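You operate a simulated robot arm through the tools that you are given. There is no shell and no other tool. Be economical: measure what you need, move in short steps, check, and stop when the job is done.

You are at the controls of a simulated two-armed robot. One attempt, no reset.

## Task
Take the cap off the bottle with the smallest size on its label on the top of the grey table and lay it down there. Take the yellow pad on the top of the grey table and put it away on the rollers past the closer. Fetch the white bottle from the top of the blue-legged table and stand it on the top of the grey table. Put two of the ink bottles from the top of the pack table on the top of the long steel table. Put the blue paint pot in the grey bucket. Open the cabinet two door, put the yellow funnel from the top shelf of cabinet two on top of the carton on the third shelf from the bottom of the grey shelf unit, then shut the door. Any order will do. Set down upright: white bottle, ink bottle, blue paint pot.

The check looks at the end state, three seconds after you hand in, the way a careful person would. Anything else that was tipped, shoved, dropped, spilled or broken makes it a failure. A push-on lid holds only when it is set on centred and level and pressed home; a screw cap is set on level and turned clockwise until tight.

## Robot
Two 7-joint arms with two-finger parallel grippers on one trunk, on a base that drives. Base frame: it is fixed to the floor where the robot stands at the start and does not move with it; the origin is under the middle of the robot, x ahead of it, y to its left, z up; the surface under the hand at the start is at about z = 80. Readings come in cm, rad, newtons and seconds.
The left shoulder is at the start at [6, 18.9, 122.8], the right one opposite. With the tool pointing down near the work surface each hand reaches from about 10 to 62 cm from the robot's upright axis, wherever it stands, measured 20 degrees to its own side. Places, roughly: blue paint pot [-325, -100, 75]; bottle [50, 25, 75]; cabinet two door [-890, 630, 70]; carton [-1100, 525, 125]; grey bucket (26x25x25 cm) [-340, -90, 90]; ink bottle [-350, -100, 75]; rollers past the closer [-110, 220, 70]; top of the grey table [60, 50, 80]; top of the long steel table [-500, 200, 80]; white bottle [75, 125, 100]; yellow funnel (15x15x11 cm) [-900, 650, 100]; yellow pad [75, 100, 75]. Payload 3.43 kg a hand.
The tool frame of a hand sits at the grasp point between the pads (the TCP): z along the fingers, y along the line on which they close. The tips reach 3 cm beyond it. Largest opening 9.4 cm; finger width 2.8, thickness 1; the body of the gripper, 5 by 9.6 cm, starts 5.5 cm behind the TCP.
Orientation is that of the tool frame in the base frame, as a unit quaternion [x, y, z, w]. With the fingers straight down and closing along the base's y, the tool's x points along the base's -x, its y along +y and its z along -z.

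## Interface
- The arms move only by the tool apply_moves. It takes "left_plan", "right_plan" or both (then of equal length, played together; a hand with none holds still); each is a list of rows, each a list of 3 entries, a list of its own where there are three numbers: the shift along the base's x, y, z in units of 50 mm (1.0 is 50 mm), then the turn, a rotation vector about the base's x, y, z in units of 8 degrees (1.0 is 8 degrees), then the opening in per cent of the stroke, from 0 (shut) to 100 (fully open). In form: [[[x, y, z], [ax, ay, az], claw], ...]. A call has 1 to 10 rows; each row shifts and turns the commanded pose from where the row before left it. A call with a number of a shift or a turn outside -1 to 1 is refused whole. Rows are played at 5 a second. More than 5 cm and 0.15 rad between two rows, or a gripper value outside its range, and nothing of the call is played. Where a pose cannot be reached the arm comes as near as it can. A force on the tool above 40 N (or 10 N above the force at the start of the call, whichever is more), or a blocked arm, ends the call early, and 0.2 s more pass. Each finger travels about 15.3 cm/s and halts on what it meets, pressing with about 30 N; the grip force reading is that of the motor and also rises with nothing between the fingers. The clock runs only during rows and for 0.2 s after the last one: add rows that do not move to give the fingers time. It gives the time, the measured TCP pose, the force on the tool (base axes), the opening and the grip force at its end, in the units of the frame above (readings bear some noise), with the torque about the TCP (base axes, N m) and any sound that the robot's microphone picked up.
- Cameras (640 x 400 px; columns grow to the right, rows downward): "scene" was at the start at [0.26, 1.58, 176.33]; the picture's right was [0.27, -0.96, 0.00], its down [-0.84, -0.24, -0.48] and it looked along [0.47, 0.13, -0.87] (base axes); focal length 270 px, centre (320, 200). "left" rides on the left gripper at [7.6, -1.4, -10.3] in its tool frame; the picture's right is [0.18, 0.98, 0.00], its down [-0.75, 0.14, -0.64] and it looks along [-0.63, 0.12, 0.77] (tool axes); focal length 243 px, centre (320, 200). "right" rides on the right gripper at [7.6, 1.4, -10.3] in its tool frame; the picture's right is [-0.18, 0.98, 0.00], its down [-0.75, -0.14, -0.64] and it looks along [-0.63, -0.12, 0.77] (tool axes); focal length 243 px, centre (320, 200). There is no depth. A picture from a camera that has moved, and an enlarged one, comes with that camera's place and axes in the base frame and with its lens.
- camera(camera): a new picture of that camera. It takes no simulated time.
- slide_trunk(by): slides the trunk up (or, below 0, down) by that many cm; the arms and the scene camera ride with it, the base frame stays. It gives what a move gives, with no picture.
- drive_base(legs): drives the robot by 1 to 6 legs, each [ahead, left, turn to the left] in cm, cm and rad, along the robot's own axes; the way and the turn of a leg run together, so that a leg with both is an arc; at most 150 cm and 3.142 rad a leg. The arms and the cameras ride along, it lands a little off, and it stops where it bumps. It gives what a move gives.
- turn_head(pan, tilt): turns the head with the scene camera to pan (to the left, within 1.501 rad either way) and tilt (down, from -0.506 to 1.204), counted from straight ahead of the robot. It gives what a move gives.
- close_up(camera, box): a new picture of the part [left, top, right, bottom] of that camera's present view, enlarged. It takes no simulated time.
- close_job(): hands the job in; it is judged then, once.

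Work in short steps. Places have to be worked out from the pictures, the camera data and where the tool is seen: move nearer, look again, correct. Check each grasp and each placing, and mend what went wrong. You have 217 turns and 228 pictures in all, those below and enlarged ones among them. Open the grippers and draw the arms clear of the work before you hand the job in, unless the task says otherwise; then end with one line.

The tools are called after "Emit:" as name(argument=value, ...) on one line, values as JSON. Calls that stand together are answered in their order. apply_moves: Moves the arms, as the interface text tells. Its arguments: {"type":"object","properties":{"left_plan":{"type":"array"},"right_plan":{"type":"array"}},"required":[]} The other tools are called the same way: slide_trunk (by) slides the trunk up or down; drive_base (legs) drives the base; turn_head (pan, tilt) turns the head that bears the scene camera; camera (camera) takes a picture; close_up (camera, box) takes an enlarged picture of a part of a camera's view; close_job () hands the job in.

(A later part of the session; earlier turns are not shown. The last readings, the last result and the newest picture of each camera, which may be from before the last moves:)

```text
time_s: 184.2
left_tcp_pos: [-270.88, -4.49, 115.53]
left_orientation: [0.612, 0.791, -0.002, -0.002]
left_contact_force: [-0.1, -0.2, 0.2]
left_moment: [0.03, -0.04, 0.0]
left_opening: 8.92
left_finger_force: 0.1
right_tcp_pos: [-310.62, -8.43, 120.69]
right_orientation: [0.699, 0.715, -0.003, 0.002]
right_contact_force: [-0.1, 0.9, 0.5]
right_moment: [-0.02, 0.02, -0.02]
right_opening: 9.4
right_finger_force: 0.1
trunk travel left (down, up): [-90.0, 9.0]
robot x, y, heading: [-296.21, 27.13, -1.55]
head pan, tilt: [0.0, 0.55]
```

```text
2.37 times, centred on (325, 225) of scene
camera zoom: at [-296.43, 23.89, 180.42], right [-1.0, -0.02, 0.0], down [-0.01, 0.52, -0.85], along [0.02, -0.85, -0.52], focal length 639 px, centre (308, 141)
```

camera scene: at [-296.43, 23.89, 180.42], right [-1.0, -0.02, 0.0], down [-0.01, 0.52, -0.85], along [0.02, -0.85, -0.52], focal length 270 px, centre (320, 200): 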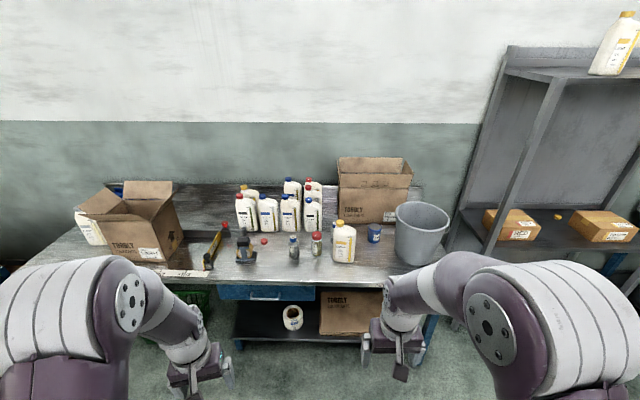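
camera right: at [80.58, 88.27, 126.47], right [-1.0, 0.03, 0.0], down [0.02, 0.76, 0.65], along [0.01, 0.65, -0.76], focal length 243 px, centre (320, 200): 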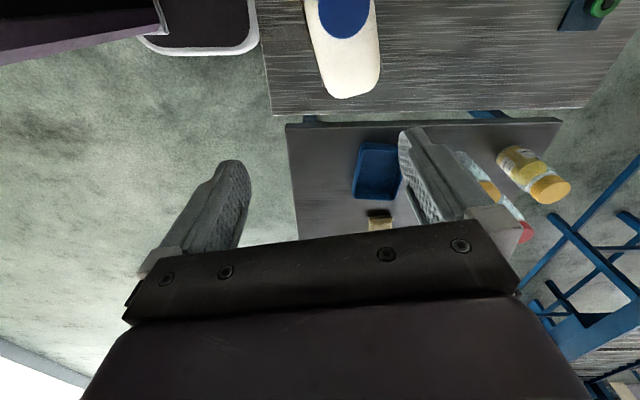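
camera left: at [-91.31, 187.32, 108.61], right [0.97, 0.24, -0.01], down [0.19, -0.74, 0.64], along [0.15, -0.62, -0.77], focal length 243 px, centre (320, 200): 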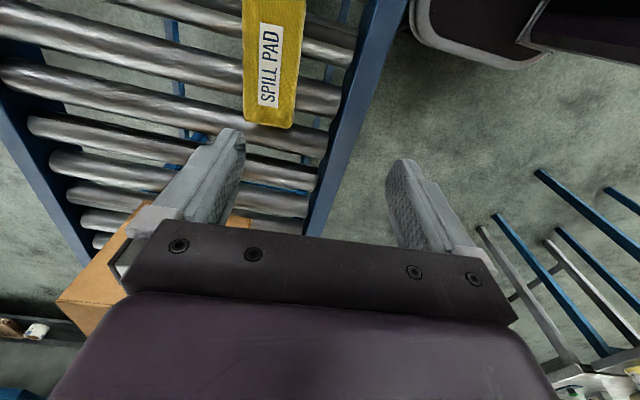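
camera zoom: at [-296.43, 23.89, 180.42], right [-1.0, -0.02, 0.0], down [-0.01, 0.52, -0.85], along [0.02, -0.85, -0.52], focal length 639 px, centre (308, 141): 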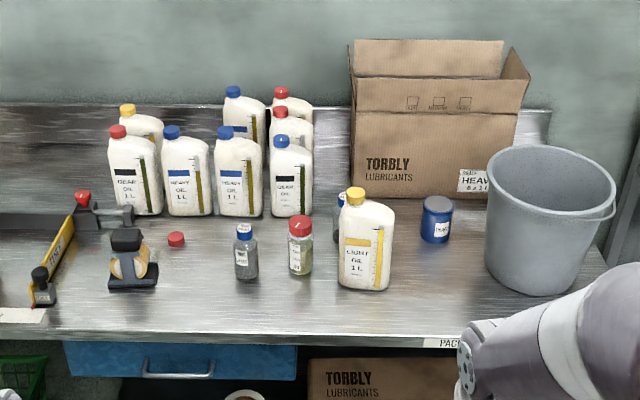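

I zoom in on the small bottles to identify the ink.

Emit:
close_up(camera="scene", box=[275, 215, 395, 275])

```text
5.33 times, centred on (335, 245) of scene
camera zoom: at [-296.43, 23.89, 180.42], right [-1.0, -0.02, 0.0], down [-0.01, 0.52, -0.85], along [0.02, -0.85, -0.52], focal length 1438 px, centre (240, -40)
```

zoom: 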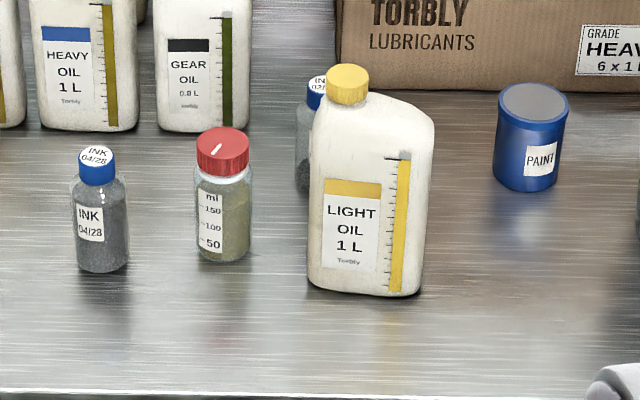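

One ink bottle stands at ≈[-280,-81], another behind the LIGHT OIL bottle; paint pot at ≈[-324,-94.5]. I come closer, to y≈-28, and look down.

Emit:
drive_base(legs=[[0, 12, -0.02], [54, 0, 0]])

Emit:
turn_head(pan=0.0, tilt=0.75)

Emit:
camera(camera="scene")

Emit:
camera(camera="right")

Emit:
camera(camera="left")

```text
time_s: 188.1
left_tcp_pos: [-258.82, -58.27, 115.56]
left_orientation: [0.615, 0.788, -0.002, -0.002]
left_contact_force: [-0.7, 0.2, 0.0]
left_moment: [-0.05, 0.01, 0.0]
left_opening: 8.94
left_finger_force: 0.1
right_tcp_pos: [-298.81, -61.89, 120.7]
right_orientation: [0.702, 0.712, -0.002, 0.003]
right_contact_force: [0.1, 0.2, 0.7]
right_moment: [0.0, -0.02, -0.01]
right_opening: 9.39
right_finger_force: 0.1
trunk travel left (down, up): [-90.0, 9.0]
robot x, y, heading: [-284.14, -26.62, -1.553]
head pan, tilt: [0.0, 0.55]
```

```text
time_s: 188.8
left_tcp_pos: [-258.96, -58.58, 115.48]
left_orientation: [0.616, 0.788, -0.001, -0.003]
left_contact_force: [-0.4, 0.2, 0.5]
left_moment: [0.01, 0.02, -0.03]
left_opening: 8.93
left_finger_force: 0.0
right_tcp_pos: [-298.75, -62.06, 120.62]
right_orientation: [0.702, 0.712, -0.001, 0.002]
right_contact_force: [0.6, 0.6, 0.3]
right_moment: [-0.02, -0.01, -0.02]
right_opening: 9.4
right_finger_force: 0.0
trunk travel left (down, up): [-90.0, 9.0]
robot x, y, heading: [-284.54, -26.31, -1.557]
head pan, tilt: [0.0, 0.75]
```

```text
143 pictures are left
camera scene: at [-284.22, -29.11, 178.69], right [-1.0, -0.01, 0.0], down [-0.01, 0.68, -0.73], along [0.01, -0.73, -0.68], focal length 270 px, centre (320, 200)
```

scene: 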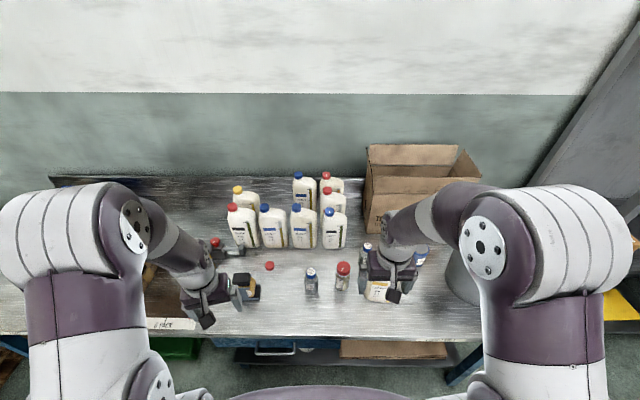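

```text
142 pictures are left
camera right: at [-297.39, -54.46, 130.88], right [0.99, -0.17, 0.0], down [-0.13, -0.75, 0.65], along [-0.11, -0.64, -0.76], focal length 243 px, centre (320, 200)
```

right: 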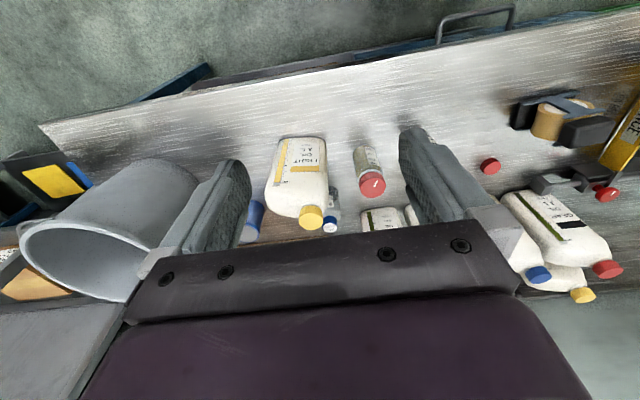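

```text
141 pictures are left
camera left: at [-262.01, -51.42, 125.81], right [0.91, 0.42, -0.01], down [0.32, -0.7, 0.64], along [0.26, -0.58, -0.77], focal length 243 px, centre (320, 200)
```

left: 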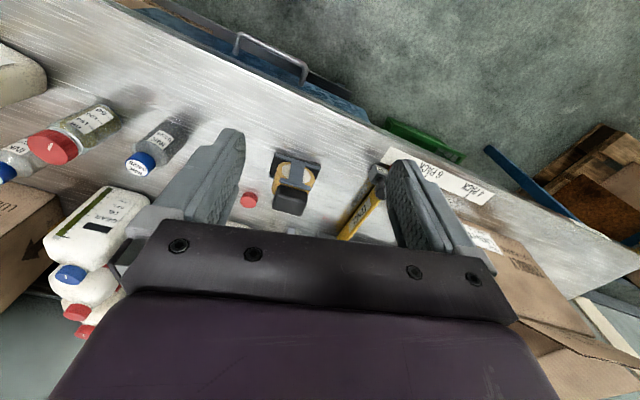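

Ink 1 is at ≈[-281,-84], ink 2 at ≈[-302,-95] behind the oil bottle; bucket centre ≈[-344,-84]. I first do the paint pot: shift right 33 and ahead 9 cm.

Emit:
drive_base(legs=[[0, -33, -0.014], [9, 0, 0]])

Emit:
apply_moves(right_plan=[[[0.3, -0.2, 0], [0, 0, -1], 100], [[0.3, -0.2, 0], [0, 0, -1], 100], [[0.3, 0, 0], [0, 0, -1], 100], [[0, 0, 0], [0, 0, -1], 100], [[0, 0, 0], [0, 0, -1], 100], [[0, 0, 0], [0, 0, -1], 100], [[0, 0, 0], [0, 0, -1], 100], [[0, 0, 0], [0, 0, -1], 100], [[0, 0, 0], [0, 0, -1], 100], [[0, 0, 0], [0, 0, -1], 100]])

Emit:
camera(camera="scene")

Emit:
camera(camera="right")

```text
time_s: 191.7
left_tcp_pos: [-292.19, -67.7, 115.62]
left_orientation: [0.617, 0.787, -0.002, -0.001]
left_contact_force: [-0.7, -0.7, 0.2]
left_moment: [0.0, -0.01, 0.0]
left_opening: 8.94
left_finger_force: 0.1
right_tcp_pos: [-332.25, -71.19, 120.71]
right_orientation: [0.704, 0.71, -0.003, 0.003]
right_contact_force: [0.8, -0.3, -0.8]
right_moment: [-0.03, -0.01, 0.02]
right_opening: 9.43
right_finger_force: 0.0
trunk travel left (down, up): [-90.0, 9.0]
robot x, y, heading: [-317.51, -35.66, -1.56]
head pan, tilt: [0.0, 0.75]
```

```text
time_s: 193.9
left_tcp_pos: [-292.1, -68.0, 115.51]
left_orientation: [0.618, 0.786, -0.002, -0.002]
left_contact_force: [0.2, 0.4, 0.0]
left_moment: [-0.02, 0.02, -0.04]
left_opening: 8.93
left_finger_force: 0.0
right_tcp_pos: [-327.67, -73.34, 120.71]
right_orientation: [0.996, 0.09, -0.003, 0.0]
right_contact_force: [0.1, 0.7, 0.4]
right_moment: [-0.02, 0.01, 0.0]
right_opening: 9.39
right_finger_force: 0.0
trunk travel left (down, up): [-90.0, 9.0]
robot x, y, heading: [-317.58, -36.01, -1.564]
head pan, tilt: [0.0, 0.75]
```

```text
140 pictures are left
camera scene: at [-317.44, -38.46, 178.68], right [-1.0, -0.01, 0.0], down [-0.01, 0.68, -0.73], along [0.01, -0.73, -0.68], focal length 270 px, centre (320, 200)
```

scene: 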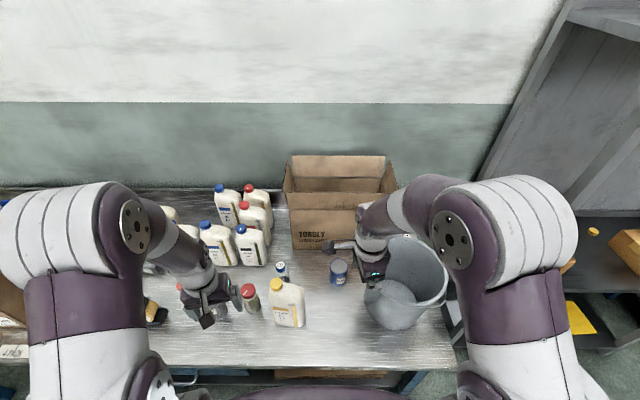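

```text
139 pictures are left
camera right: at [-319.82, -73.52, 130.92], right [0.0, -1.0, 0.0], down [-0.76, 0.0, 0.65], along [-0.65, 0.0, -0.76], focal length 243 px, centre (320, 200)
```

right: 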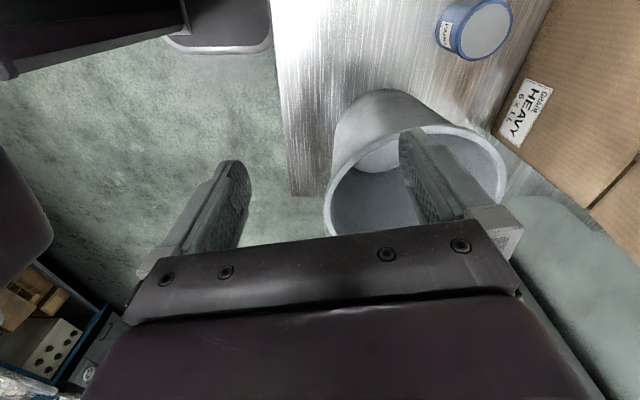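

Pot's top is at ≈[-323.7, -97.3, 89]. I drive 4 cm closer and move the right hand above it.

Emit:
drive_base(legs=[[4, 0, -0.007]])

Emit:
apply_moves(right_plan=[[[0.4, -0.6, 0], [0, 0, 0], 100], [[0.4, -0.8, 0], [0, 0, 0], 100], [[0, -0.9, 0], [0, 0, -0.6], 100], [[0, -0.9, 0], [0, 0, -0.6], 100], [[0, -0.6, -0.6], [0, 0, 0], 100], [[0, 0, -0.9], [0, 0, 0], 100], [[0, 0, -0.9], [0, 0, 0], 100], [[0, 0, 0], [0, 0, 0], 100]])

Emit:
camera(camera="right")

```text
time_s: 194.8
left_tcp_pos: [-292.32, -71.28, 115.68]
left_orientation: [0.62, 0.785, -0.004, -0.001]
left_contact_force: [-0.1, 1.4, -0.3]
left_moment: [-0.09, -0.03, 0.01]
left_opening: 8.94
left_finger_force: 0.1
right_tcp_pos: [-327.97, -76.49, 121.01]
right_orientation: [0.996, 0.088, -0.003, 0.004]
right_contact_force: [-0.1, 1.6, -0.5]
right_moment: [-0.02, -0.01, 0.0]
right_opening: 9.4
right_finger_force: 0.1
trunk travel left (down, up): [-90.0, 9.0]
robot x, y, heading: [-317.15, -39.61, -1.566]
head pan, tilt: [0.0, 0.75]
```

```text
time_s: 196.6
left_tcp_pos: [-292.42, -72.0, 115.5]
left_orientation: [0.62, 0.785, -0.002, -0.001]
left_contact_force: [-0.2, 0.6, 0.1]
left_moment: [-0.01, -0.04, -0.02]
left_opening: 8.94
left_finger_force: 0.1
right_tcp_pos: [-324.16, -95.73, 108.32]
right_orientation: [1.0, 0.006, -0.003, 0.0]
right_contact_force: [0.5, 0.0, 0.4]
right_moment: [-0.01, 0.02, 0.0]
right_opening: 9.4
right_finger_force: 0.0
right hand out of reach, approached as far as the arm can: row 4
trunk travel left (down, up): [-90.0, 9.0]
robot x, y, heading: [-317.37, -39.8, -1.573]
head pan, tilt: [0.0, 0.75]
```

```text
138 pictures are left
camera right: at [-316.28, -97.26, 118.56], right [-0.17, -0.98, 0.0], down [-0.75, 0.13, 0.65], along [-0.64, 0.11, -0.76], focal length 243 px, centre (320, 200)
```

right: 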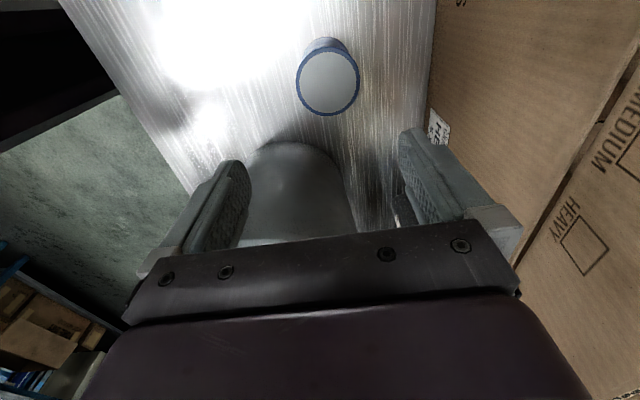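

Pot centre ≈[-324.0, -96.9]. I descend to z≈86.5 and close.

Emit:
apply_moves(right_plan=[[[0, -0.2, -0.7], [0, 0, 0], 100], [[0, 0, -0.9], [0, 0, 0], 100], [[0, 0, -0.9], [0, 0, 0], 100], [[0, 0, -0.9], [0, 0, 0], 100], [[0, 0, -0.5], [0, 0, 0], 100], [[0, 0, 0], [0, 0, 0], 100]])

Emit:
camera(camera="right")

```text
time_s: 198.0
left_tcp_pos: [-292.36, -72.05, 115.51]
left_orientation: [0.62, 0.785, -0.002, -0.001]
left_contact_force: [0.2, 0.1, 0.5]
left_moment: [0.0, 0.01, -0.01]
left_opening: 8.95
left_finger_force: 0.1
right_tcp_pos: [-323.82, -96.55, 88.8]
right_orientation: [1.0, 0.005, -0.003, 0.001]
right_contact_force: [0.3, 0.1, 0.1]
right_moment: [0.03, 0.01, 0.03]
right_opening: 9.4
right_finger_force: 0.0
trunk travel left (down, up): [-90.0, 9.0]
robot x, y, heading: [-316.75, -40.07, -1.572]
head pan, tilt: [0.0, 0.75]
```

```text
137 pictures are left
camera right: at [-316.11, -98.07, 99.02], right [-0.17, -0.98, 0.0], down [-0.75, 0.13, 0.65], along [-0.64, 0.11, -0.76], focal length 243 px, centre (320, 200)
```

right: 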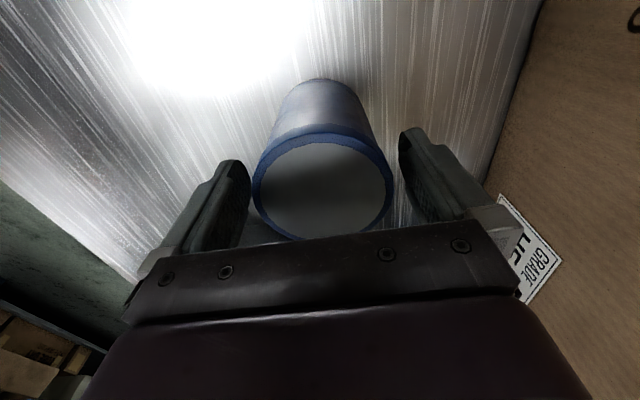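

Centred. I go down 2.3 cm, close, and lift slightly.

Emit:
apply_moves(right_plan=[[[0, 0, -0.25], [0, 0, 0], 100], [[0, 0, -0.2], [0, 0, 0], 100], [[0, 0, 0], [0, 0, 0], 80], [[0, 0, 0], [0, 0, 0], 65], [[0, 0, 0], [0, 0, 0], 55], [[0, 0, 0], [0, 0, 0], 55], [[0, 0, 0.2], [0, 0, 0], 55], [[0, 0, 0.4], [0, 0, 0], 55], [[0, 0, 0], [0, 0, 0], 55]])

Emit:
camera(camera="right")

```text
time_s: 200.0
left_tcp_pos: [-292.43, -72.07, 115.46]
left_orientation: [0.62, 0.785, -0.001, -0.002]
left_contact_force: [-0.2, -0.1, -0.3]
left_moment: [0.03, -0.01, -0.04]
left_opening: 8.92
left_finger_force: 0.1
right_tcp_pos: [-323.81, -96.7, 89.64]
right_orientation: [1.0, 0.005, -0.003, -0.002]
right_contact_force: [-0.5, -0.1, -4.2]
right_moment: [-0.01, 0.0, -0.03]
right_opening: 7.44
right_finger_force: 30.1
trunk travel left (down, up): [-90.0, 9.0]
robot x, y, heading: [-317.36, -39.47, -1.568]
head pan, tilt: [0.0, 0.75]
```

```text
136 pictures are left
camera right: at [-316.16, -98.23, 99.68], right [-0.17, -0.98, 0.0], down [-0.75, 0.13, 0.65], along [-0.64, 0.11, -0.76], focal length 243 px, centre (320, 200)
```

right: 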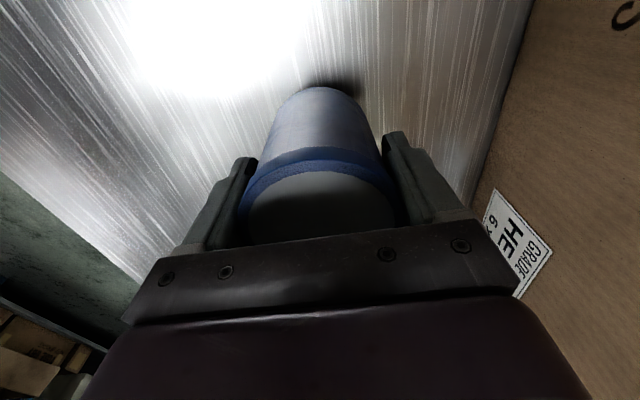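

Pot held. I lift it clear of the rim and carry it over the bucket.

Emit:
apply_moves(right_plan=[[[0, 0, 0.9], [0, 0, 0], 55], [[0, 0, 0.9], [0, 0, 0], 55], [[0, 0, 0.9], [0, 0, 0], 55], [[0, 0, 0.9], [0, 0, 0], 55], [[0, 0.2, 0.9], [0, 0, 0], 55], [[-0.8, 0.5, 0.9], [0, 0, 0], 55], [[-0.8, 0.5, 0], [0, 0, 0], 55], [[-0.8, 0.5, 0], [0, 0, 0], 55], [[-0.8, 0.5, 0], [0, 0, 0], 55], [[-0.6, 0.2, 0], [0, 0, 0], 55]])

Emit:
camera(camera="right")

Emit:
camera(camera="scene")

```text
refused: row 6 steps farther than a row can; nothing moved
```

```text
135 pictures are left
camera right: at [-316.16, -98.23, 99.68], right [-0.17, -0.98, 0.0], down [-0.75, 0.13, 0.65], along [-0.64, 0.11, -0.76], focal length 243 px, centre (320, 200)
```

right: 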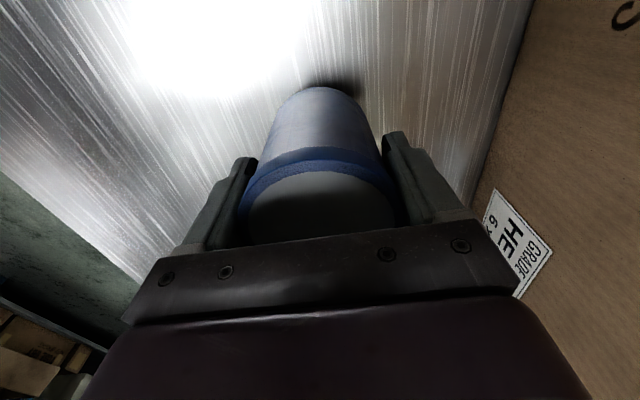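

```text
134 pictures are left
camera scene: at [-317.45, -42.49, 178.68], right [-1.0, 0.0, 0.0], down [0.0, 0.68, -0.73], along [0.0, -0.73, -0.68], focal length 270 px, centre (320, 200)
```

scene: 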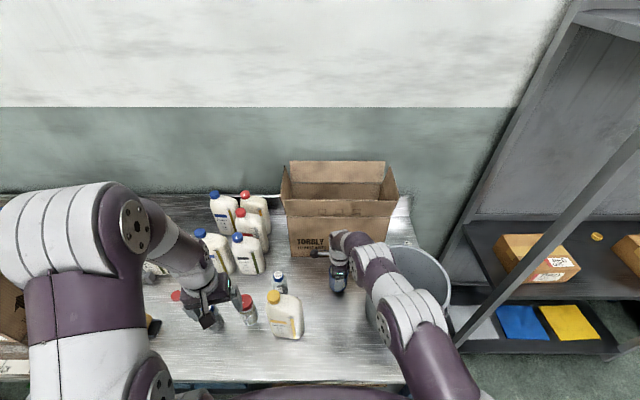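

A row was too long; I replay with the lift finished before the sideways travel.

Emit:
apply_moves(right_plan=[[[0, 0, 0.95], [0, 0, 0], 55], [[0, 0, 0.95], [0, 0, 0], 55], [[0, 0, 0.95], [0, 0, 0], 55], [[0, 0, 0.95], [0, 0, 0], 55], [[0, 0, 0.95], [0, 0, 0], 55], [[0, 0, 0.95], [0, 0, 0], 55], [[-0.8, 0.5, 0], [0, 0, 0], 55], [[-0.8, 0.5, 0], [0, 0, 0], 55], [[-0.8, 0.5, 0], [0, 0, 0], 55], [[-0.8, 0.5, 0], [0, 0, 0], 55]])

Emit:
apply_moves(right_plan=[[[-0.6, 0.3, 0], [0, 0, 0], 55], [[-0.6, 0.2, 0], [0, 0, 0], 55], [[0, 0, 0], [0, 0, 0], 55]])

Emit:
camera(camera="right")

Emit:
camera(camera="scene")

```text
time_s: 202.2
left_tcp_pos: [-292.53, -71.96, 115.55]
left_orientation: [0.62, 0.785, -0.001, -0.001]
left_contact_force: [0.1, 0.4, 0.8]
left_moment: [0.0, -0.01, -0.01]
left_opening: 8.93
left_finger_force: 0.3
right_tcp_pos: [-340.57, -85.56, 117.38]
right_orientation: [1.0, 0.006, -0.002, 0.002]
right_contact_force: [0.4, 0.5, -4.1]
right_moment: [0.0, 0.0, 0.01]
right_opening: 7.44
right_finger_force: 29.9
right hand out of reach, approached as far as the arm can: row 6
trunk travel left (down, up): [-90.0, 9.0]
robot x, y, heading: [-317.33, -40.38, -1.565]
head pan, tilt: [0.0, 0.75]
```

```text
time_s: 203.0
left_tcp_pos: [-292.38, -72.2, 115.6]
left_orientation: [0.62, 0.784, -0.002, -0.003]
left_contact_force: [-0.7, -0.8, -0.5]
left_moment: [0.02, 0.02, -0.04]
left_opening: 8.92
left_finger_force: 0.0
right_tcp_pos: [-346.32, -83.29, 117.18]
right_orientation: [1.0, 0.005, -0.004, -0.001]
right_contact_force: [1.0, -0.4, -3.5]
right_moment: [0.01, 0.01, -0.01]
right_opening: 7.46
right_finger_force: 30.2
trunk travel left (down, up): [-90.0, 9.0]
robot x, y, heading: [-317.66, -40.23, -1.571]
head pan, tilt: [0.0, 0.75]
```

```text
133 pictures are left
camera right: at [-338.48, -84.67, 127.47], right [-0.17, -0.98, 0.0], down [-0.75, 0.13, 0.65], along [-0.64, 0.11, -0.76], focal length 243 px, centre (320, 200)
```

right: 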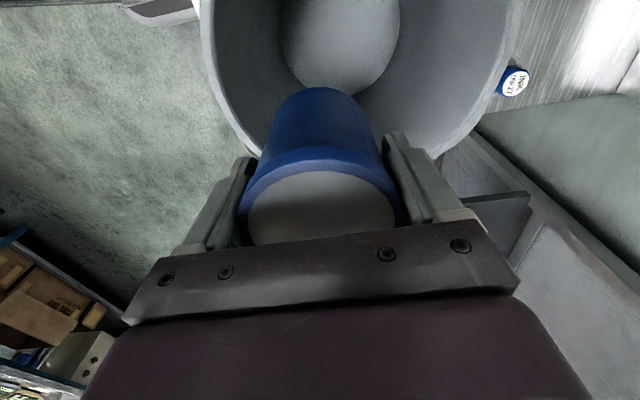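

```text
132 pictures are left
camera scene: at [-317.31, -42.54, 178.68], right [-1.0, 0.0, 0.0], down [0.0, 0.68, -0.73], along [0.0, -0.73, -0.68], focal length 270 px, centre (320, 200)
```

scene: 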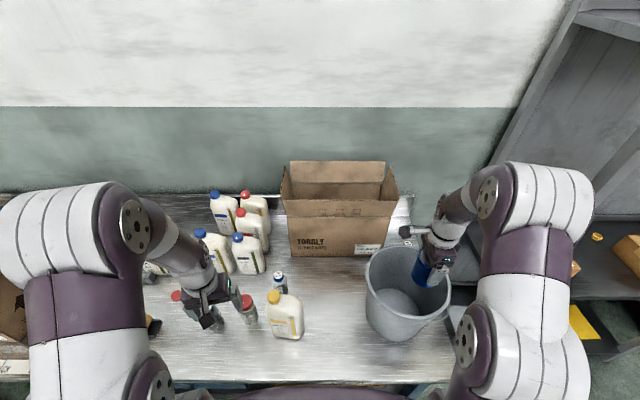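

The bucket's centre works out as ≈[-343.3,-86.8]. There is also a third ink bottle behind it. I shift to [-345.3,-86.8] and lower the pot into the bucket part-way.

Emit:
apply_moves(right_plan=[[[0.2, -0.7, 0], [0, 0, 0], 55], [[0, 0, -0.8], [0, 0, 0], 55], [[0, 0, -0.8], [0, 0, 0], 55], [[0, 0, -0.8], [0, 0, 0], 55], [[0, 0, -0.6], [0, 0, 0], 55], [[0, 0, 0], [0, 0, 0], 55]])

Emit:
camera(camera="right")

Emit:
camera(camera="scene")

```text
time_s: 204.4
left_tcp_pos: [-292.32, -71.98, 115.46]
left_orientation: [0.619, 0.785, -0.002, -0.001]
left_contact_force: [0.5, -0.2, 0.4]
left_moment: [0.02, 0.01, 0.01]
left_opening: 8.95
left_finger_force: 0.0
right_tcp_pos: [-345.37, -86.47, 102.25]
right_orientation: [1.0, 0.005, -0.004, 0.0]
right_contact_force: [0.3, 1.2, -5.1]
right_moment: [-0.03, -0.01, -0.01]
right_opening: 7.43
right_finger_force: 30.0
trunk travel left (down, up): [-90.0, 9.0]
robot x, y, heading: [-317.55, -39.99, -1.568]
head pan, tilt: [0.0, 0.75]
```

```text
131 pictures are left
camera right: at [-337.43, -87.89, 112.47], right [-0.17, -0.98, 0.0], down [-0.75, 0.13, 0.65], along [-0.64, 0.11, -0.76], focal length 243 px, centre (320, 200)
```

right: 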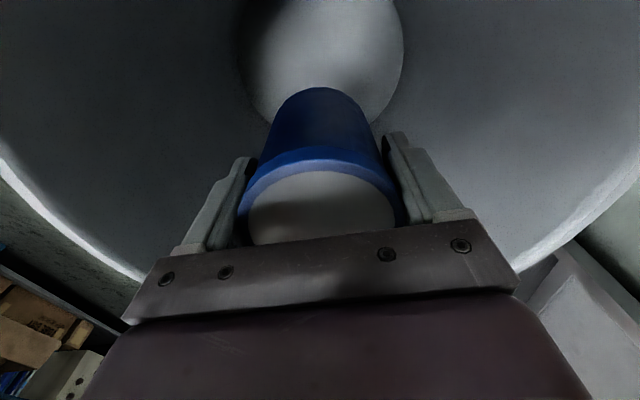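

```text
130 pictures are left
camera scene: at [-317.46, -42.33, 178.68], right [-1.0, 0.0, 0.0], down [0.0, 0.68, -0.73], along [0.0, -0.73, -0.68], focal length 270 px, centre (320, 200)
```

scene: 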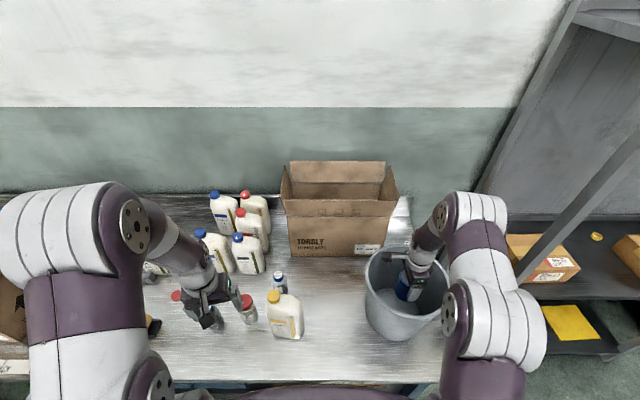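

Everything clears. I nudge +0.7 cm in x and lower further, slowly near the floor.

Emit:
apply_moves(right_plan=[[[0.14, 0, -0.5], [0, 0, 0], 55], [[0, 0, -0.5], [0, 0, 0], 55], [[0, 0, -0.5], [0, 0, 0], 55], [[0, 0, -0.5], [0, 0, 0], 55], [[0, 0, -0.3], [0, 0, 0], 55], [[0, 0, -0.15], [0, 0, 0], 55], [[0, 0, -0.1], [0, 0, 0], 55], [[0, 0, -0.1], [0, 0, 0], 55], [[0, 0, -0.06], [0, 0, 0], 55], [[0, 0, -0.06], [0, 0, 0], 55]])

Emit:
camera(camera="right")

```text
time_s: 206.6
left_tcp_pos: [-292.44, -72.03, 115.53]
left_orientation: [0.62, 0.785, -0.002, -0.003]
left_contact_force: [1.2, 0.1, 0.1]
left_moment: [0.01, -0.01, 0.02]
left_opening: 8.93
left_finger_force: 0.0
right_tcp_pos: [-344.53, -86.37, 88.39]
right_orientation: [1.0, 0.005, -0.002, 0.0]
right_contact_force: [0.3, 0.1, -4.0]
right_moment: [-0.05, -0.03, 0.02]
right_opening: 7.44
right_finger_force: 30.2
trunk travel left (down, up): [-90.0, 9.0]
robot x, y, heading: [-317.47, -40.12, -1.571]
head pan, tilt: [0.0, 0.75]
```

```text
129 pictures are left
camera right: at [-336.83, -87.91, 98.64], right [-0.17, -0.98, 0.0], down [-0.75, 0.13, 0.65], along [-0.64, 0.11, -0.76], focal length 243 px, centre (320, 200)
```

right: 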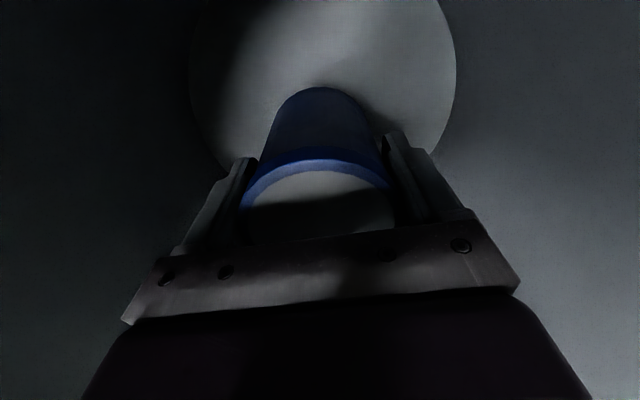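

Nearly on the floor; a few more mm steps until touch.

Emit:
apply_moves(right_plan=[[[0, 0, -0.05], [0, 0, 0], 55], [[0, 0, -0.05], [0, 0, 0], 55], [[0, 0, -0.05], [0, 0, 0], 55], [[0, 0, -0.05], [0, 0, 0], 55], [[0, 0, -0.05], [0, 0, 0], 55], [[0, 0, -0.05], [0, 0, 0], 55]])

```text
time_s: 208.0
left_tcp_pos: [-292.33, -71.65, 115.72]
left_orientation: [0.62, 0.785, -0.004, -0.001]
left_contact_force: [0.1, -0.3, -0.7]
left_moment: [-0.02, -0.02, 0.01]
left_opening: 8.92
left_finger_force: 0.2
right_tcp_pos: [-344.64, -86.51, 87.21]
right_orientation: [1.0, 0.004, -0.004, 0.003]
right_contact_force: [-5.3, 3.0, 25.7]
right_moment: [0.08, -0.09, 0.01]
right_opening: 7.44
right_finger_force: 29.4
trunk travel left (down, up): [-90.0, 9.0]
robot x, y, heading: [-317.69, -39.93, -1.571]
head pan, tilt: [0.0, 0.75]
```

Touching the floor (26 N). I ease up 1.5 mm, open, and rise straight out.

Emit:
apply_moves(right_plan=[[[0, 0, 0.03], [0, 0, 0], 55], [[0, 0, 0], [0, 0, 0], 85], [[0, 0, 0], [0, 0, 0], 96], [[0, 0, 0], [0, 0, 0], 96], [[0, 0, 0.3], [0, 0, 0], 96], [[0, 0, 0.7], [0, 0, 0], 96], [[0, 0, 0.9], [0, 0, 0], 96], [[0, 0, 0.9], [0, 0, 0], 96], [[0, 0, 0.9], [0, 0, 0], 96], [[0, 0, 0.9], [0, 0, 0], 96]])

Emit:
apply_moves(right_plan=[[[0, 0, 0.9], [0, 0, 0], 96], [[0, 0, 0.9], [0, 0, 0], 96], [[0, 0, 0], [0, 0, 0], 96]])

Emit:
camera(camera="right")

Emit:
camera(camera="scene")

```text
time_s: 210.2
left_tcp_pos: [-292.28, -71.92, 115.5]
left_orientation: [0.619, 0.785, -0.002, -0.002]
left_contact_force: [0.2, 0.9, -0.2]
left_moment: [-0.01, 0.0, 0.0]
left_opening: 8.93
left_finger_force: 0.1
right_tcp_pos: [-345.04, -86.07, 109.96]
right_orientation: [1.0, 0.004, -0.003, 0.001]
right_contact_force: [-0.7, 0.3, 0.3]
right_moment: [-0.02, 0.0, -0.02]
right_opening: 9.03
right_finger_force: 0.0
trunk travel left (down, up): [-90.0, 9.0]
robot x, y, heading: [-317.17, -39.8, -1.569]
head pan, tilt: [0.0, 0.75]
```

```text
time_s: 211.0
left_tcp_pos: [-292.5, -71.96, 115.44]
left_orientation: [0.62, 0.785, -0.002, -0.003]
left_contact_force: [-0.5, -0.1, 0.2]
left_moment: [-0.02, 0.02, 0.02]
left_opening: 8.93
left_finger_force: 0.1
right_tcp_pos: [-344.88, -86.38, 119.04]
right_orientation: [1.0, 0.006, -0.003, 0.0]
right_contact_force: [0.4, -0.3, -0.9]
right_moment: [0.03, 0.03, 0.0]
right_opening: 9.04
right_finger_force: 0.0
trunk travel left (down, up): [-90.0, 9.0]
robot x, y, heading: [-317.67, -40.03, -1.567]
head pan, tilt: [0.0, 0.75]
```

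```text
128 pictures are left
camera right: at [-337.05, -87.88, 129.19], right [-0.17, -0.98, 0.0], down [-0.75, 0.13, 0.65], along [-0.64, 0.11, -0.76], focal length 243 px, centre (320, 200)
```

right: 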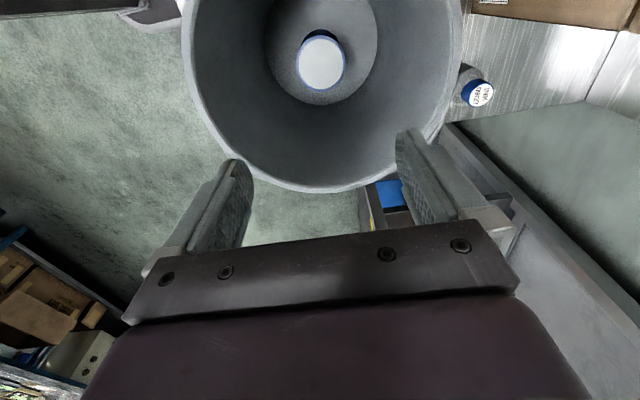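

```text
127 pictures are left
camera scene: at [-317.5, -42.53, 178.68], right [-1.0, 0.0, 0.0], down [0.0, 0.68, -0.73], along [0.0, -0.73, -0.68], focal length 270 px, centre (320, 200)
```

scene: 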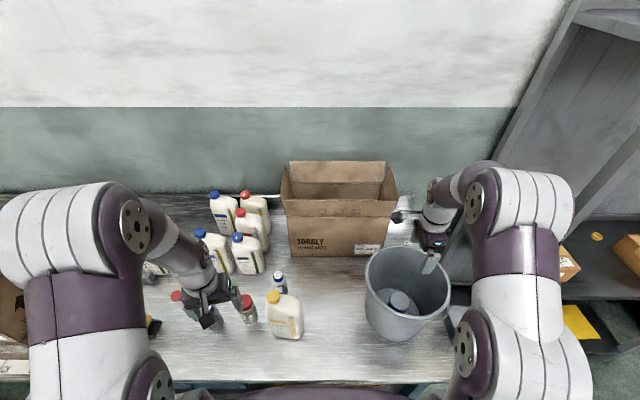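

The paint pot stands upright in the bucket. Now the ink bottles: I move the base to x≈-297 and yaw the left hand to close along y.

Emit:
drive_base(legs=[[0, 21, 0]])

Emit:
apply_moves(left_plan=[[[0, 0, 0], [0, 0, 1], 75], [[0, 0, 0], [0, 0, 1], 75], [[0, 0, 0], [0, 0, 1], 75], [[0, 0, 0], [0, 0, 1], 75], [[0, 0, 0], [0, 0, 1], 75], [[0, 0, 0], [0, 0, 1], 75], [[0, 0, 0], [0, 0, 1], 75], [[0, 0, 0], [0, 0, 1], 75], [[0, 0, 0], [0, 0, 1], 75], [[0, 0, 0], [0, 0, 0.6], 75]])

Emit:
camera(camera="left")

Emit:
camera(camera="right")

Emit:
camera(camera="scene")

```text
time_s: 212.7
left_tcp_pos: [-271.4, -72.1, 115.42]
left_orientation: [0.621, 0.784, -0.002, -0.001]
left_contact_force: [-0.1, 0.4, -0.6]
left_moment: [-0.01, 0.01, -0.01]
left_opening: 8.91
left_finger_force: 0.0
right_tcp_pos: [-323.87, -86.11, 119.08]
right_orientation: [1.0, 0.003, -0.002, 0.0]
right_contact_force: [0.7, -0.3, -0.3]
right_moment: [0.02, -0.03, 0.04]
right_opening: 8.99
right_finger_force: 0.0
trunk travel left (down, up): [-90.0, 9.0]
robot x, y, heading: [-296.3, -39.97, -1.575]
head pan, tilt: [0.0, 0.75]
```

```text
time_s: 214.9
left_tcp_pos: [-271.32, -72.06, 115.46]
left_orientation: [-0.001, 1.0, -0.003, 0.0]
left_contact_force: [0.6, 0.3, 0.5]
left_moment: [0.0, -0.06, -0.02]
left_opening: 7.06
left_finger_force: 0.1
right_tcp_pos: [-323.69, -86.19, 118.96]
right_orientation: [1.0, 0.002, -0.004, 0.0]
right_contact_force: [-0.6, -0.4, 0.9]
right_moment: [0.01, -0.03, 0.02]
right_opening: 9.01
right_finger_force: 0.1
trunk travel left (down, up): [-90.0, 9.0]
robot x, y, heading: [-296.21, -39.39, -1.572]
head pan, tilt: [0.0, 0.75]
```

```text
126 pictures are left
camera left: at [-278.81, -73.48, 125.81], right [-0.18, 0.98, -0.01], down [0.75, 0.15, 0.64], along [0.63, 0.11, -0.77], focal length 243 px, centre (320, 200)
```

left: 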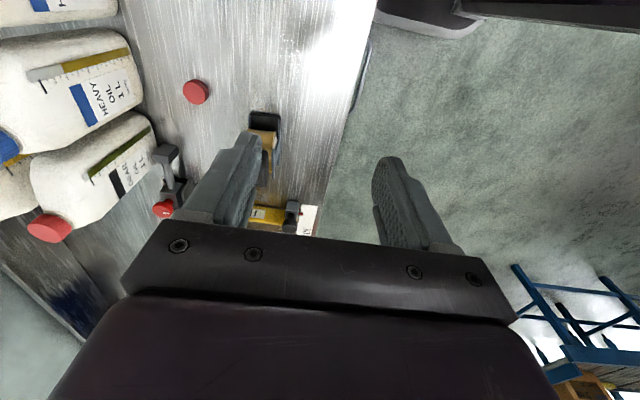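

```text
125 pictures are left
camera right: at [-315.9, -87.69, 129.2], right [-0.18, -0.98, 0.0], down [-0.75, 0.14, 0.65], along [-0.64, 0.11, -0.76], focal length 243 px, centre (320, 200)
```

right: 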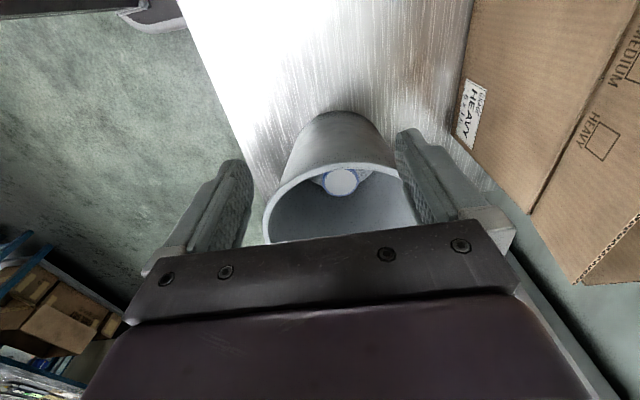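

```text
124 pictures are left
camera scene: at [-296.16, -42.36, 178.68], right [-1.0, 0.0, 0.0], down [0.0, 0.68, -0.73], along [0.0, -0.73, -0.68], focal length 270 px, centre (320, 200)
```

scene: 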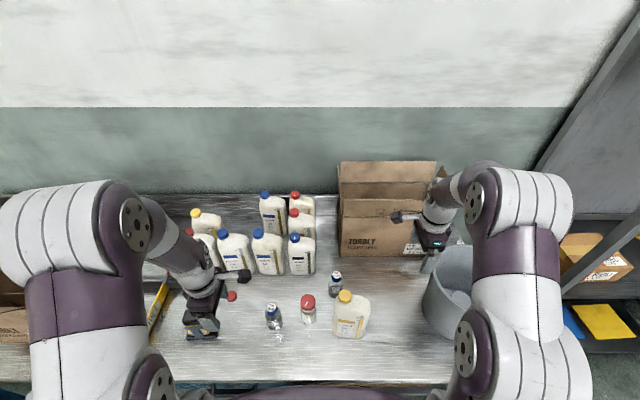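

I move the left hand above ink 1 at ≈[-280.7,-83] for a closer look.

Emit:
apply_moves(left_plan=[[[-0.9, -0.3, 0], [0, 0, 0], 75], [[-0.6, -0.6, 0], [0, 0, 0], 75], [[-0.3, -0.9, -0.2], [0, 0, 0], 75], [[0, -0.3, -0.6], [0, 0, 0], 75], [[0, 0, -0.6], [0, 0, 0], 75], [[0, 0, 0], [0, 0, 0], 75]])

Emit:
camera(camera="left")

```text
time_s: 216.3
left_tcp_pos: [-280.26, -82.72, 108.35]
left_orientation: [0.0, 1.0, -0.002, -0.001]
left_contact_force: [0.0, -0.1, 0.2]
left_moment: [-0.03, 0.0, -0.02]
left_opening: 7.05
left_finger_force: 0.0
right_tcp_pos: [-323.69, -86.1, 119.08]
right_orientation: [1.0, 0.002, -0.004, 0.0]
right_contact_force: [0.4, 0.9, -0.5]
right_moment: [0.01, -0.02, 0.01]
right_opening: 9.04
right_finger_force: 0.1
trunk travel left (down, up): [-90.0, 9.0]
robot x, y, heading: [-295.87, -39.95, -1.576]
head pan, tilt: [0.0, 0.75]
```

```text
123 pictures are left
camera left: at [-287.9, -84.13, 118.61], right [-0.18, 0.98, -0.01], down [0.75, 0.14, 0.64], along [0.63, 0.11, -0.77], focal length 243 px, centre (320, 200)
```

left: 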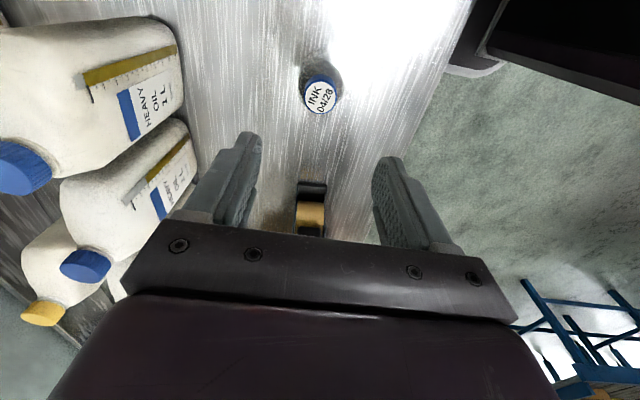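

Cap at ≈[-280,-82.8]. I descend to 97 and recheck.

Emit:
apply_moves(left_plan=[[[0.04, 0, -0.7], [0, 0, 0], 75], [[0, 0, -0.7], [0, 0, 0], 75], [[0, 0, -0.6], [0, 0, 0], 75], [[0, 0, 0], [0, 0, 0], 75]])

Emit:
camera(camera="left")

```text
time_s: 217.3
left_tcp_pos: [-279.8, -82.75, 98.37]
left_orientation: [-0.001, 1.0, -0.002, -0.001]
left_contact_force: [-0.8, 1.1, -0.3]
left_moment: [-0.04, 0.0, -0.01]
left_opening: 7.01
left_finger_force: 0.0
right_tcp_pos: [-323.69, -86.08, 119.01]
right_orientation: [1.0, 0.003, -0.003, 0.0]
right_contact_force: [0.0, -1.0, 0.2]
right_moment: [0.01, 0.0, 0.01]
right_opening: 9.03
right_finger_force: 0.0
trunk travel left (down, up): [-90.0, 9.0]
robot x, y, heading: [-296.58, -39.9, -1.578]
head pan, tilt: [0.0, 0.75]
```

```text
122 pictures are left
camera left: at [-287.46, -84.1, 108.74], right [-0.18, 0.98, -0.01], down [0.75, 0.14, 0.64], along [0.63, 0.11, -0.77], focal length 243 px, centre (320, 200)
```

left: 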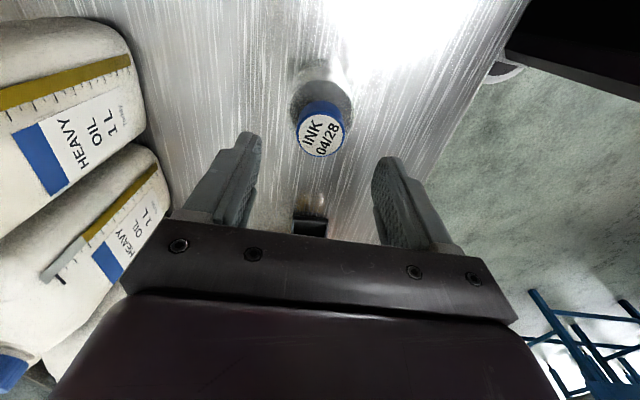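

Cap top at z≈91.4. I descend to z≈87.2 so the palm clears the cap, and close on the body.

Emit:
apply_moves(left_plan=[[[0.03, 0.02, -0.8], [0, 0, 0], 75], [[0, 0, -0.8], [0, 0, 0], 75], [[0, 0, -0.6], [0, 0, 0], 75], [[0, 0, 0], [0, 0, 0], 60], [[0, 0, 0], [0, 0, 0], 45], [[0, 0, 0], [0, 0, 0], 35], [[0, 0, 0], [0, 0, 0], 35], [[0, 0, 0.3], [0, 0, 0], 35], [[0, 0, 0], [0, 0, 0], 35]])

Emit:
camera(camera="left")

```text
time_s: 219.3
left_tcp_pos: [-279.83, -82.56, 89.27]
left_orientation: [0.001, 1.0, -0.002, -0.002]
left_contact_force: [0.6, -0.2, -2.8]
left_moment: [-0.01, 0.0, 0.01]
left_opening: 5.58
left_finger_force: 30.3
right_tcp_pos: [-323.71, -86.11, 118.94]
right_orientation: [1.0, 0.003, -0.004, 0.0]
right_contact_force: [0.0, -0.8, -0.4]
right_moment: [0.0, -0.03, 0.03]
right_opening: 9.03
right_finger_force: 0.1
trunk travel left (down, up): [-90.0, 9.0]
robot x, y, heading: [-296.16, -40.16, -1.571]
head pan, tilt: [0.0, 0.75]
```

```text
121 pictures are left
camera left: at [-287.44, -83.95, 99.47], right [-0.18, 0.98, 0.0], down [0.75, 0.14, 0.64], along [0.63, 0.11, -0.77], focal length 243 px, centre (320, 200)
```

left: 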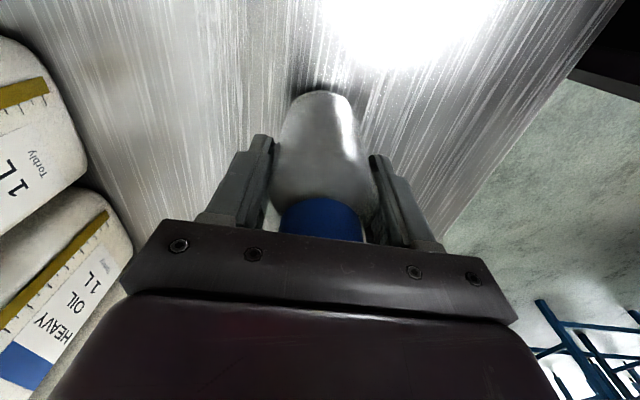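

Ink 1 is held. I lift it away, and move the right hand above ink 2.

Emit:
apply_moves(left_plan=[[[0, 0, 0.9], [0, 0, 0], 35], [[0, 0, 0.9], [0, 0, 0], 35], [[0, 0, 0.9], [0, 0, 0], 35], [[0, 0, 0.9], [0, 0, 0], 35], [[0.3, 0.3, 0.8], [0, 0, 0], 35], [[0.5, 0.7, 0], [0, 0, 0], 35], [[0.5, 0.6, 0], [0, 0, 0], 35], [[0.5, 0, 0], [0, 0, 0], 35]], right_plan=[[[0, 0, 0], [0, 0, 0], 80], [[0, 0, 0], [0, 0, 0], 80], [[0.7, -0.3, 0], [0, 0, 0], 80], [[0.7, -0.3, 0], [0, 0, 0], 80], [[0.8, -0.4, 0], [0, 0, 0], 80], [[0.8, -0.4, -0.2], [0, 0, 0], 80], [[0.8, -0.4, -0.2], [0, 0, 0], 80], [[0.6, -0.2, -0.7], [0, 0, 0], 80]])

Emit:
camera(camera="right")

Emit:
camera(camera="scene")

```text
time_s: 221.1
left_tcp_pos: [-270.64, -74.47, 111.13]
left_orientation: [0.001, 1.0, -0.002, -0.002]
left_contact_force: [1.6, 1.5, -2.6]
left_moment: [0.0, -0.02, 0.02]
left_opening: 5.57
left_finger_force: 30.1
right_tcp_pos: [-301.25, -96.45, 113.08]
right_orientation: [1.0, 0.003, -0.003, -0.001]
right_contact_force: [0.2, -0.4, -0.2]
right_moment: [0.02, -0.01, 0.0]
right_opening: 7.51
right_finger_force: 0.1
trunk travel left (down, up): [-90.0, 9.0]
robot x, y, heading: [-295.77, -39.95, -1.574]
head pan, tilt: [0.0, 0.75]
```

```text
120 pictures are left
camera right: at [-293.56, -97.88, 123.28], right [-0.18, -0.98, 0.0], down [-0.75, 0.14, 0.65], along [-0.64, 0.12, -0.76], focal length 243 px, centre (320, 200)
```

right: 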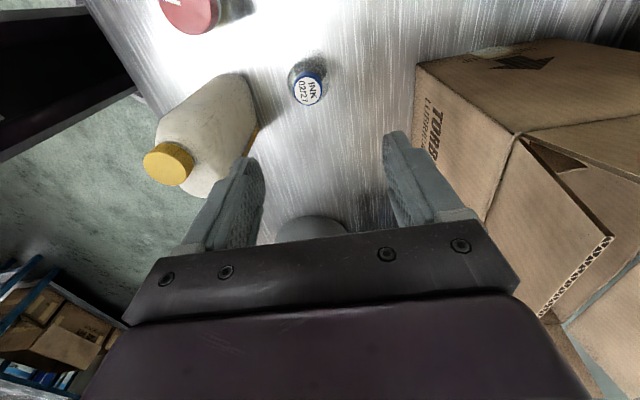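

```text
119 pictures are left
camera scene: at [-295.9, -42.59, 178.68], right [-1.0, 0.0, 0.0], down [0.0, 0.68, -0.73], along [0.0, -0.73, -0.68], focal length 270 px, centre (320, 200)
```

scene: 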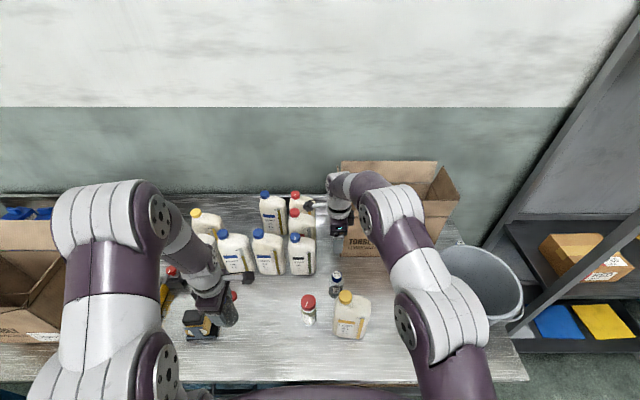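

Ink 2's cap ≈[-302.3,-94.7]. The oil bottle's back is near y≈-88, so I keep the opening modest and descend part-way to check clearance.

Emit:
apply_moves(right_plan=[[[-0.2, 0.3, -0.6], [0, 0, 0], 74], [[0, 0.04, -0.7], [0, 0, 0], 74], [[0, 0, -0.7], [0, 0, 0], 74], [[0, 0, -0.5], [0, 0, 0], 74], [[0, 0, 0], [0, 0, 0], 74]])

Emit:
camera(camera="right")

```text
time_s: 222.3
left_tcp_pos: [-270.75, -74.33, 111.01]
left_orientation: [0.001, 1.0, -0.003, -0.001]
left_contact_force: [0.3, -0.1, -2.4]
left_moment: [0.01, 0.0, 0.01]
left_opening: 5.55
left_finger_force: 29.7
right_tcp_pos: [-302.79, -94.49, 100.97]
right_orientation: [1.0, 0.002, -0.003, 0.0]
right_contact_force: [0.1, -0.6, -0.8]
right_moment: [-0.03, 0.01, 0.02]
right_opening: 6.95
right_finger_force: 0.0
trunk travel left (down, up): [-90.0, 9.0]
robot x, y, heading: [-296.4, -39.77, -1.576]
head pan, tilt: [0.0, 0.75]
```

```text
118 pictures are left
camera right: at [-294.92, -95.95, 111.18], right [-0.18, -0.98, 0.0], down [-0.75, 0.14, 0.65], along [-0.64, 0.11, -0.76], focal length 243 px, centre (320, 200)
```

right: 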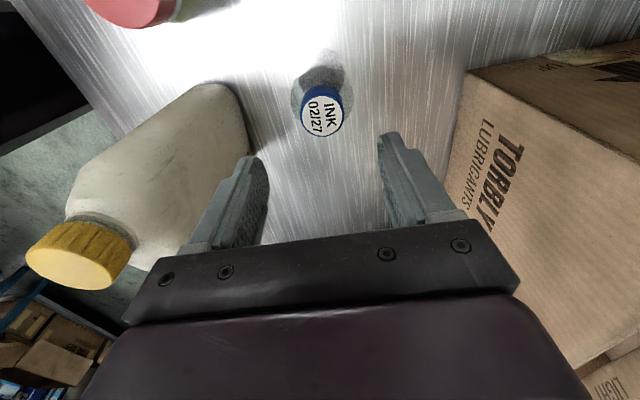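

The oil bottle's back face is actually at y≈-84, so clearance is good. I descend to 87.6, close, and lift slightly.

Emit:
apply_moves(right_plan=[[[0.12, -0.08, -0.7], [0, 0, 0], 74], [[0, 0, -0.8], [0, 0, 0], 74], [[0, 0, -0.7], [0, 0, 0], 74], [[0, 0, -0.46], [0, 0, 0], 74], [[0, 0, 0], [0, 0, 0], 60], [[0, 0, 0], [0, 0, 0], 45], [[0, 0, 0], [0, 0, 0], 35], [[0, 0, 0], [0, 0, 0], 35], [[0, 0, 0.3], [0, 0, 0], 35], [[0, 0, 0], [0, 0, 0], 35]])

Emit:
camera(camera="right")

```text
time_s: 224.5
left_tcp_pos: [-270.81, -74.43, 111.1]
left_orientation: [0.001, 1.0, -0.003, -0.001]
left_contact_force: [-0.1, 0.1, -2.4]
left_moment: [0.01, -0.02, -0.01]
left_opening: 5.57
left_finger_force: 30.4
right_tcp_pos: [-302.23, -94.65, 89.41]
right_orientation: [1.0, 0.002, -0.004, 0.0]
right_contact_force: [0.6, -0.3, 0.5]
right_moment: [-0.03, -0.01, 0.02]
right_opening: 5.5
right_finger_force: 30.1
trunk travel left (down, up): [-90.0, 9.0]
robot x, y, heading: [-295.78, -39.82, -1.577]
head pan, tilt: [0.0, 0.75]
```

```text
117 pictures are left
camera right: at [-294.45, -96.24, 99.57], right [-0.18, -0.98, 0.0], down [-0.75, 0.14, 0.65], along [-0.64, 0.12, -0.76], focal length 243 px, centre (320, 200)
```

right: 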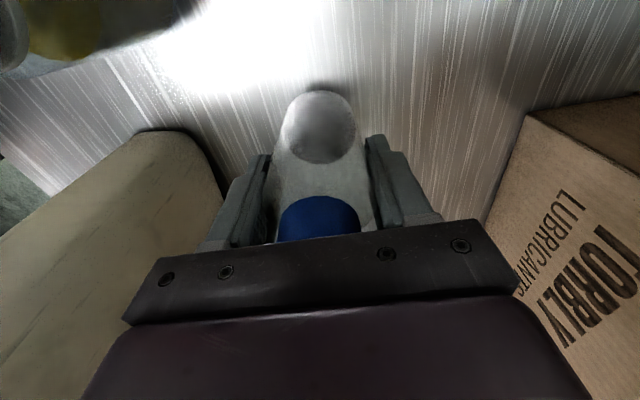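

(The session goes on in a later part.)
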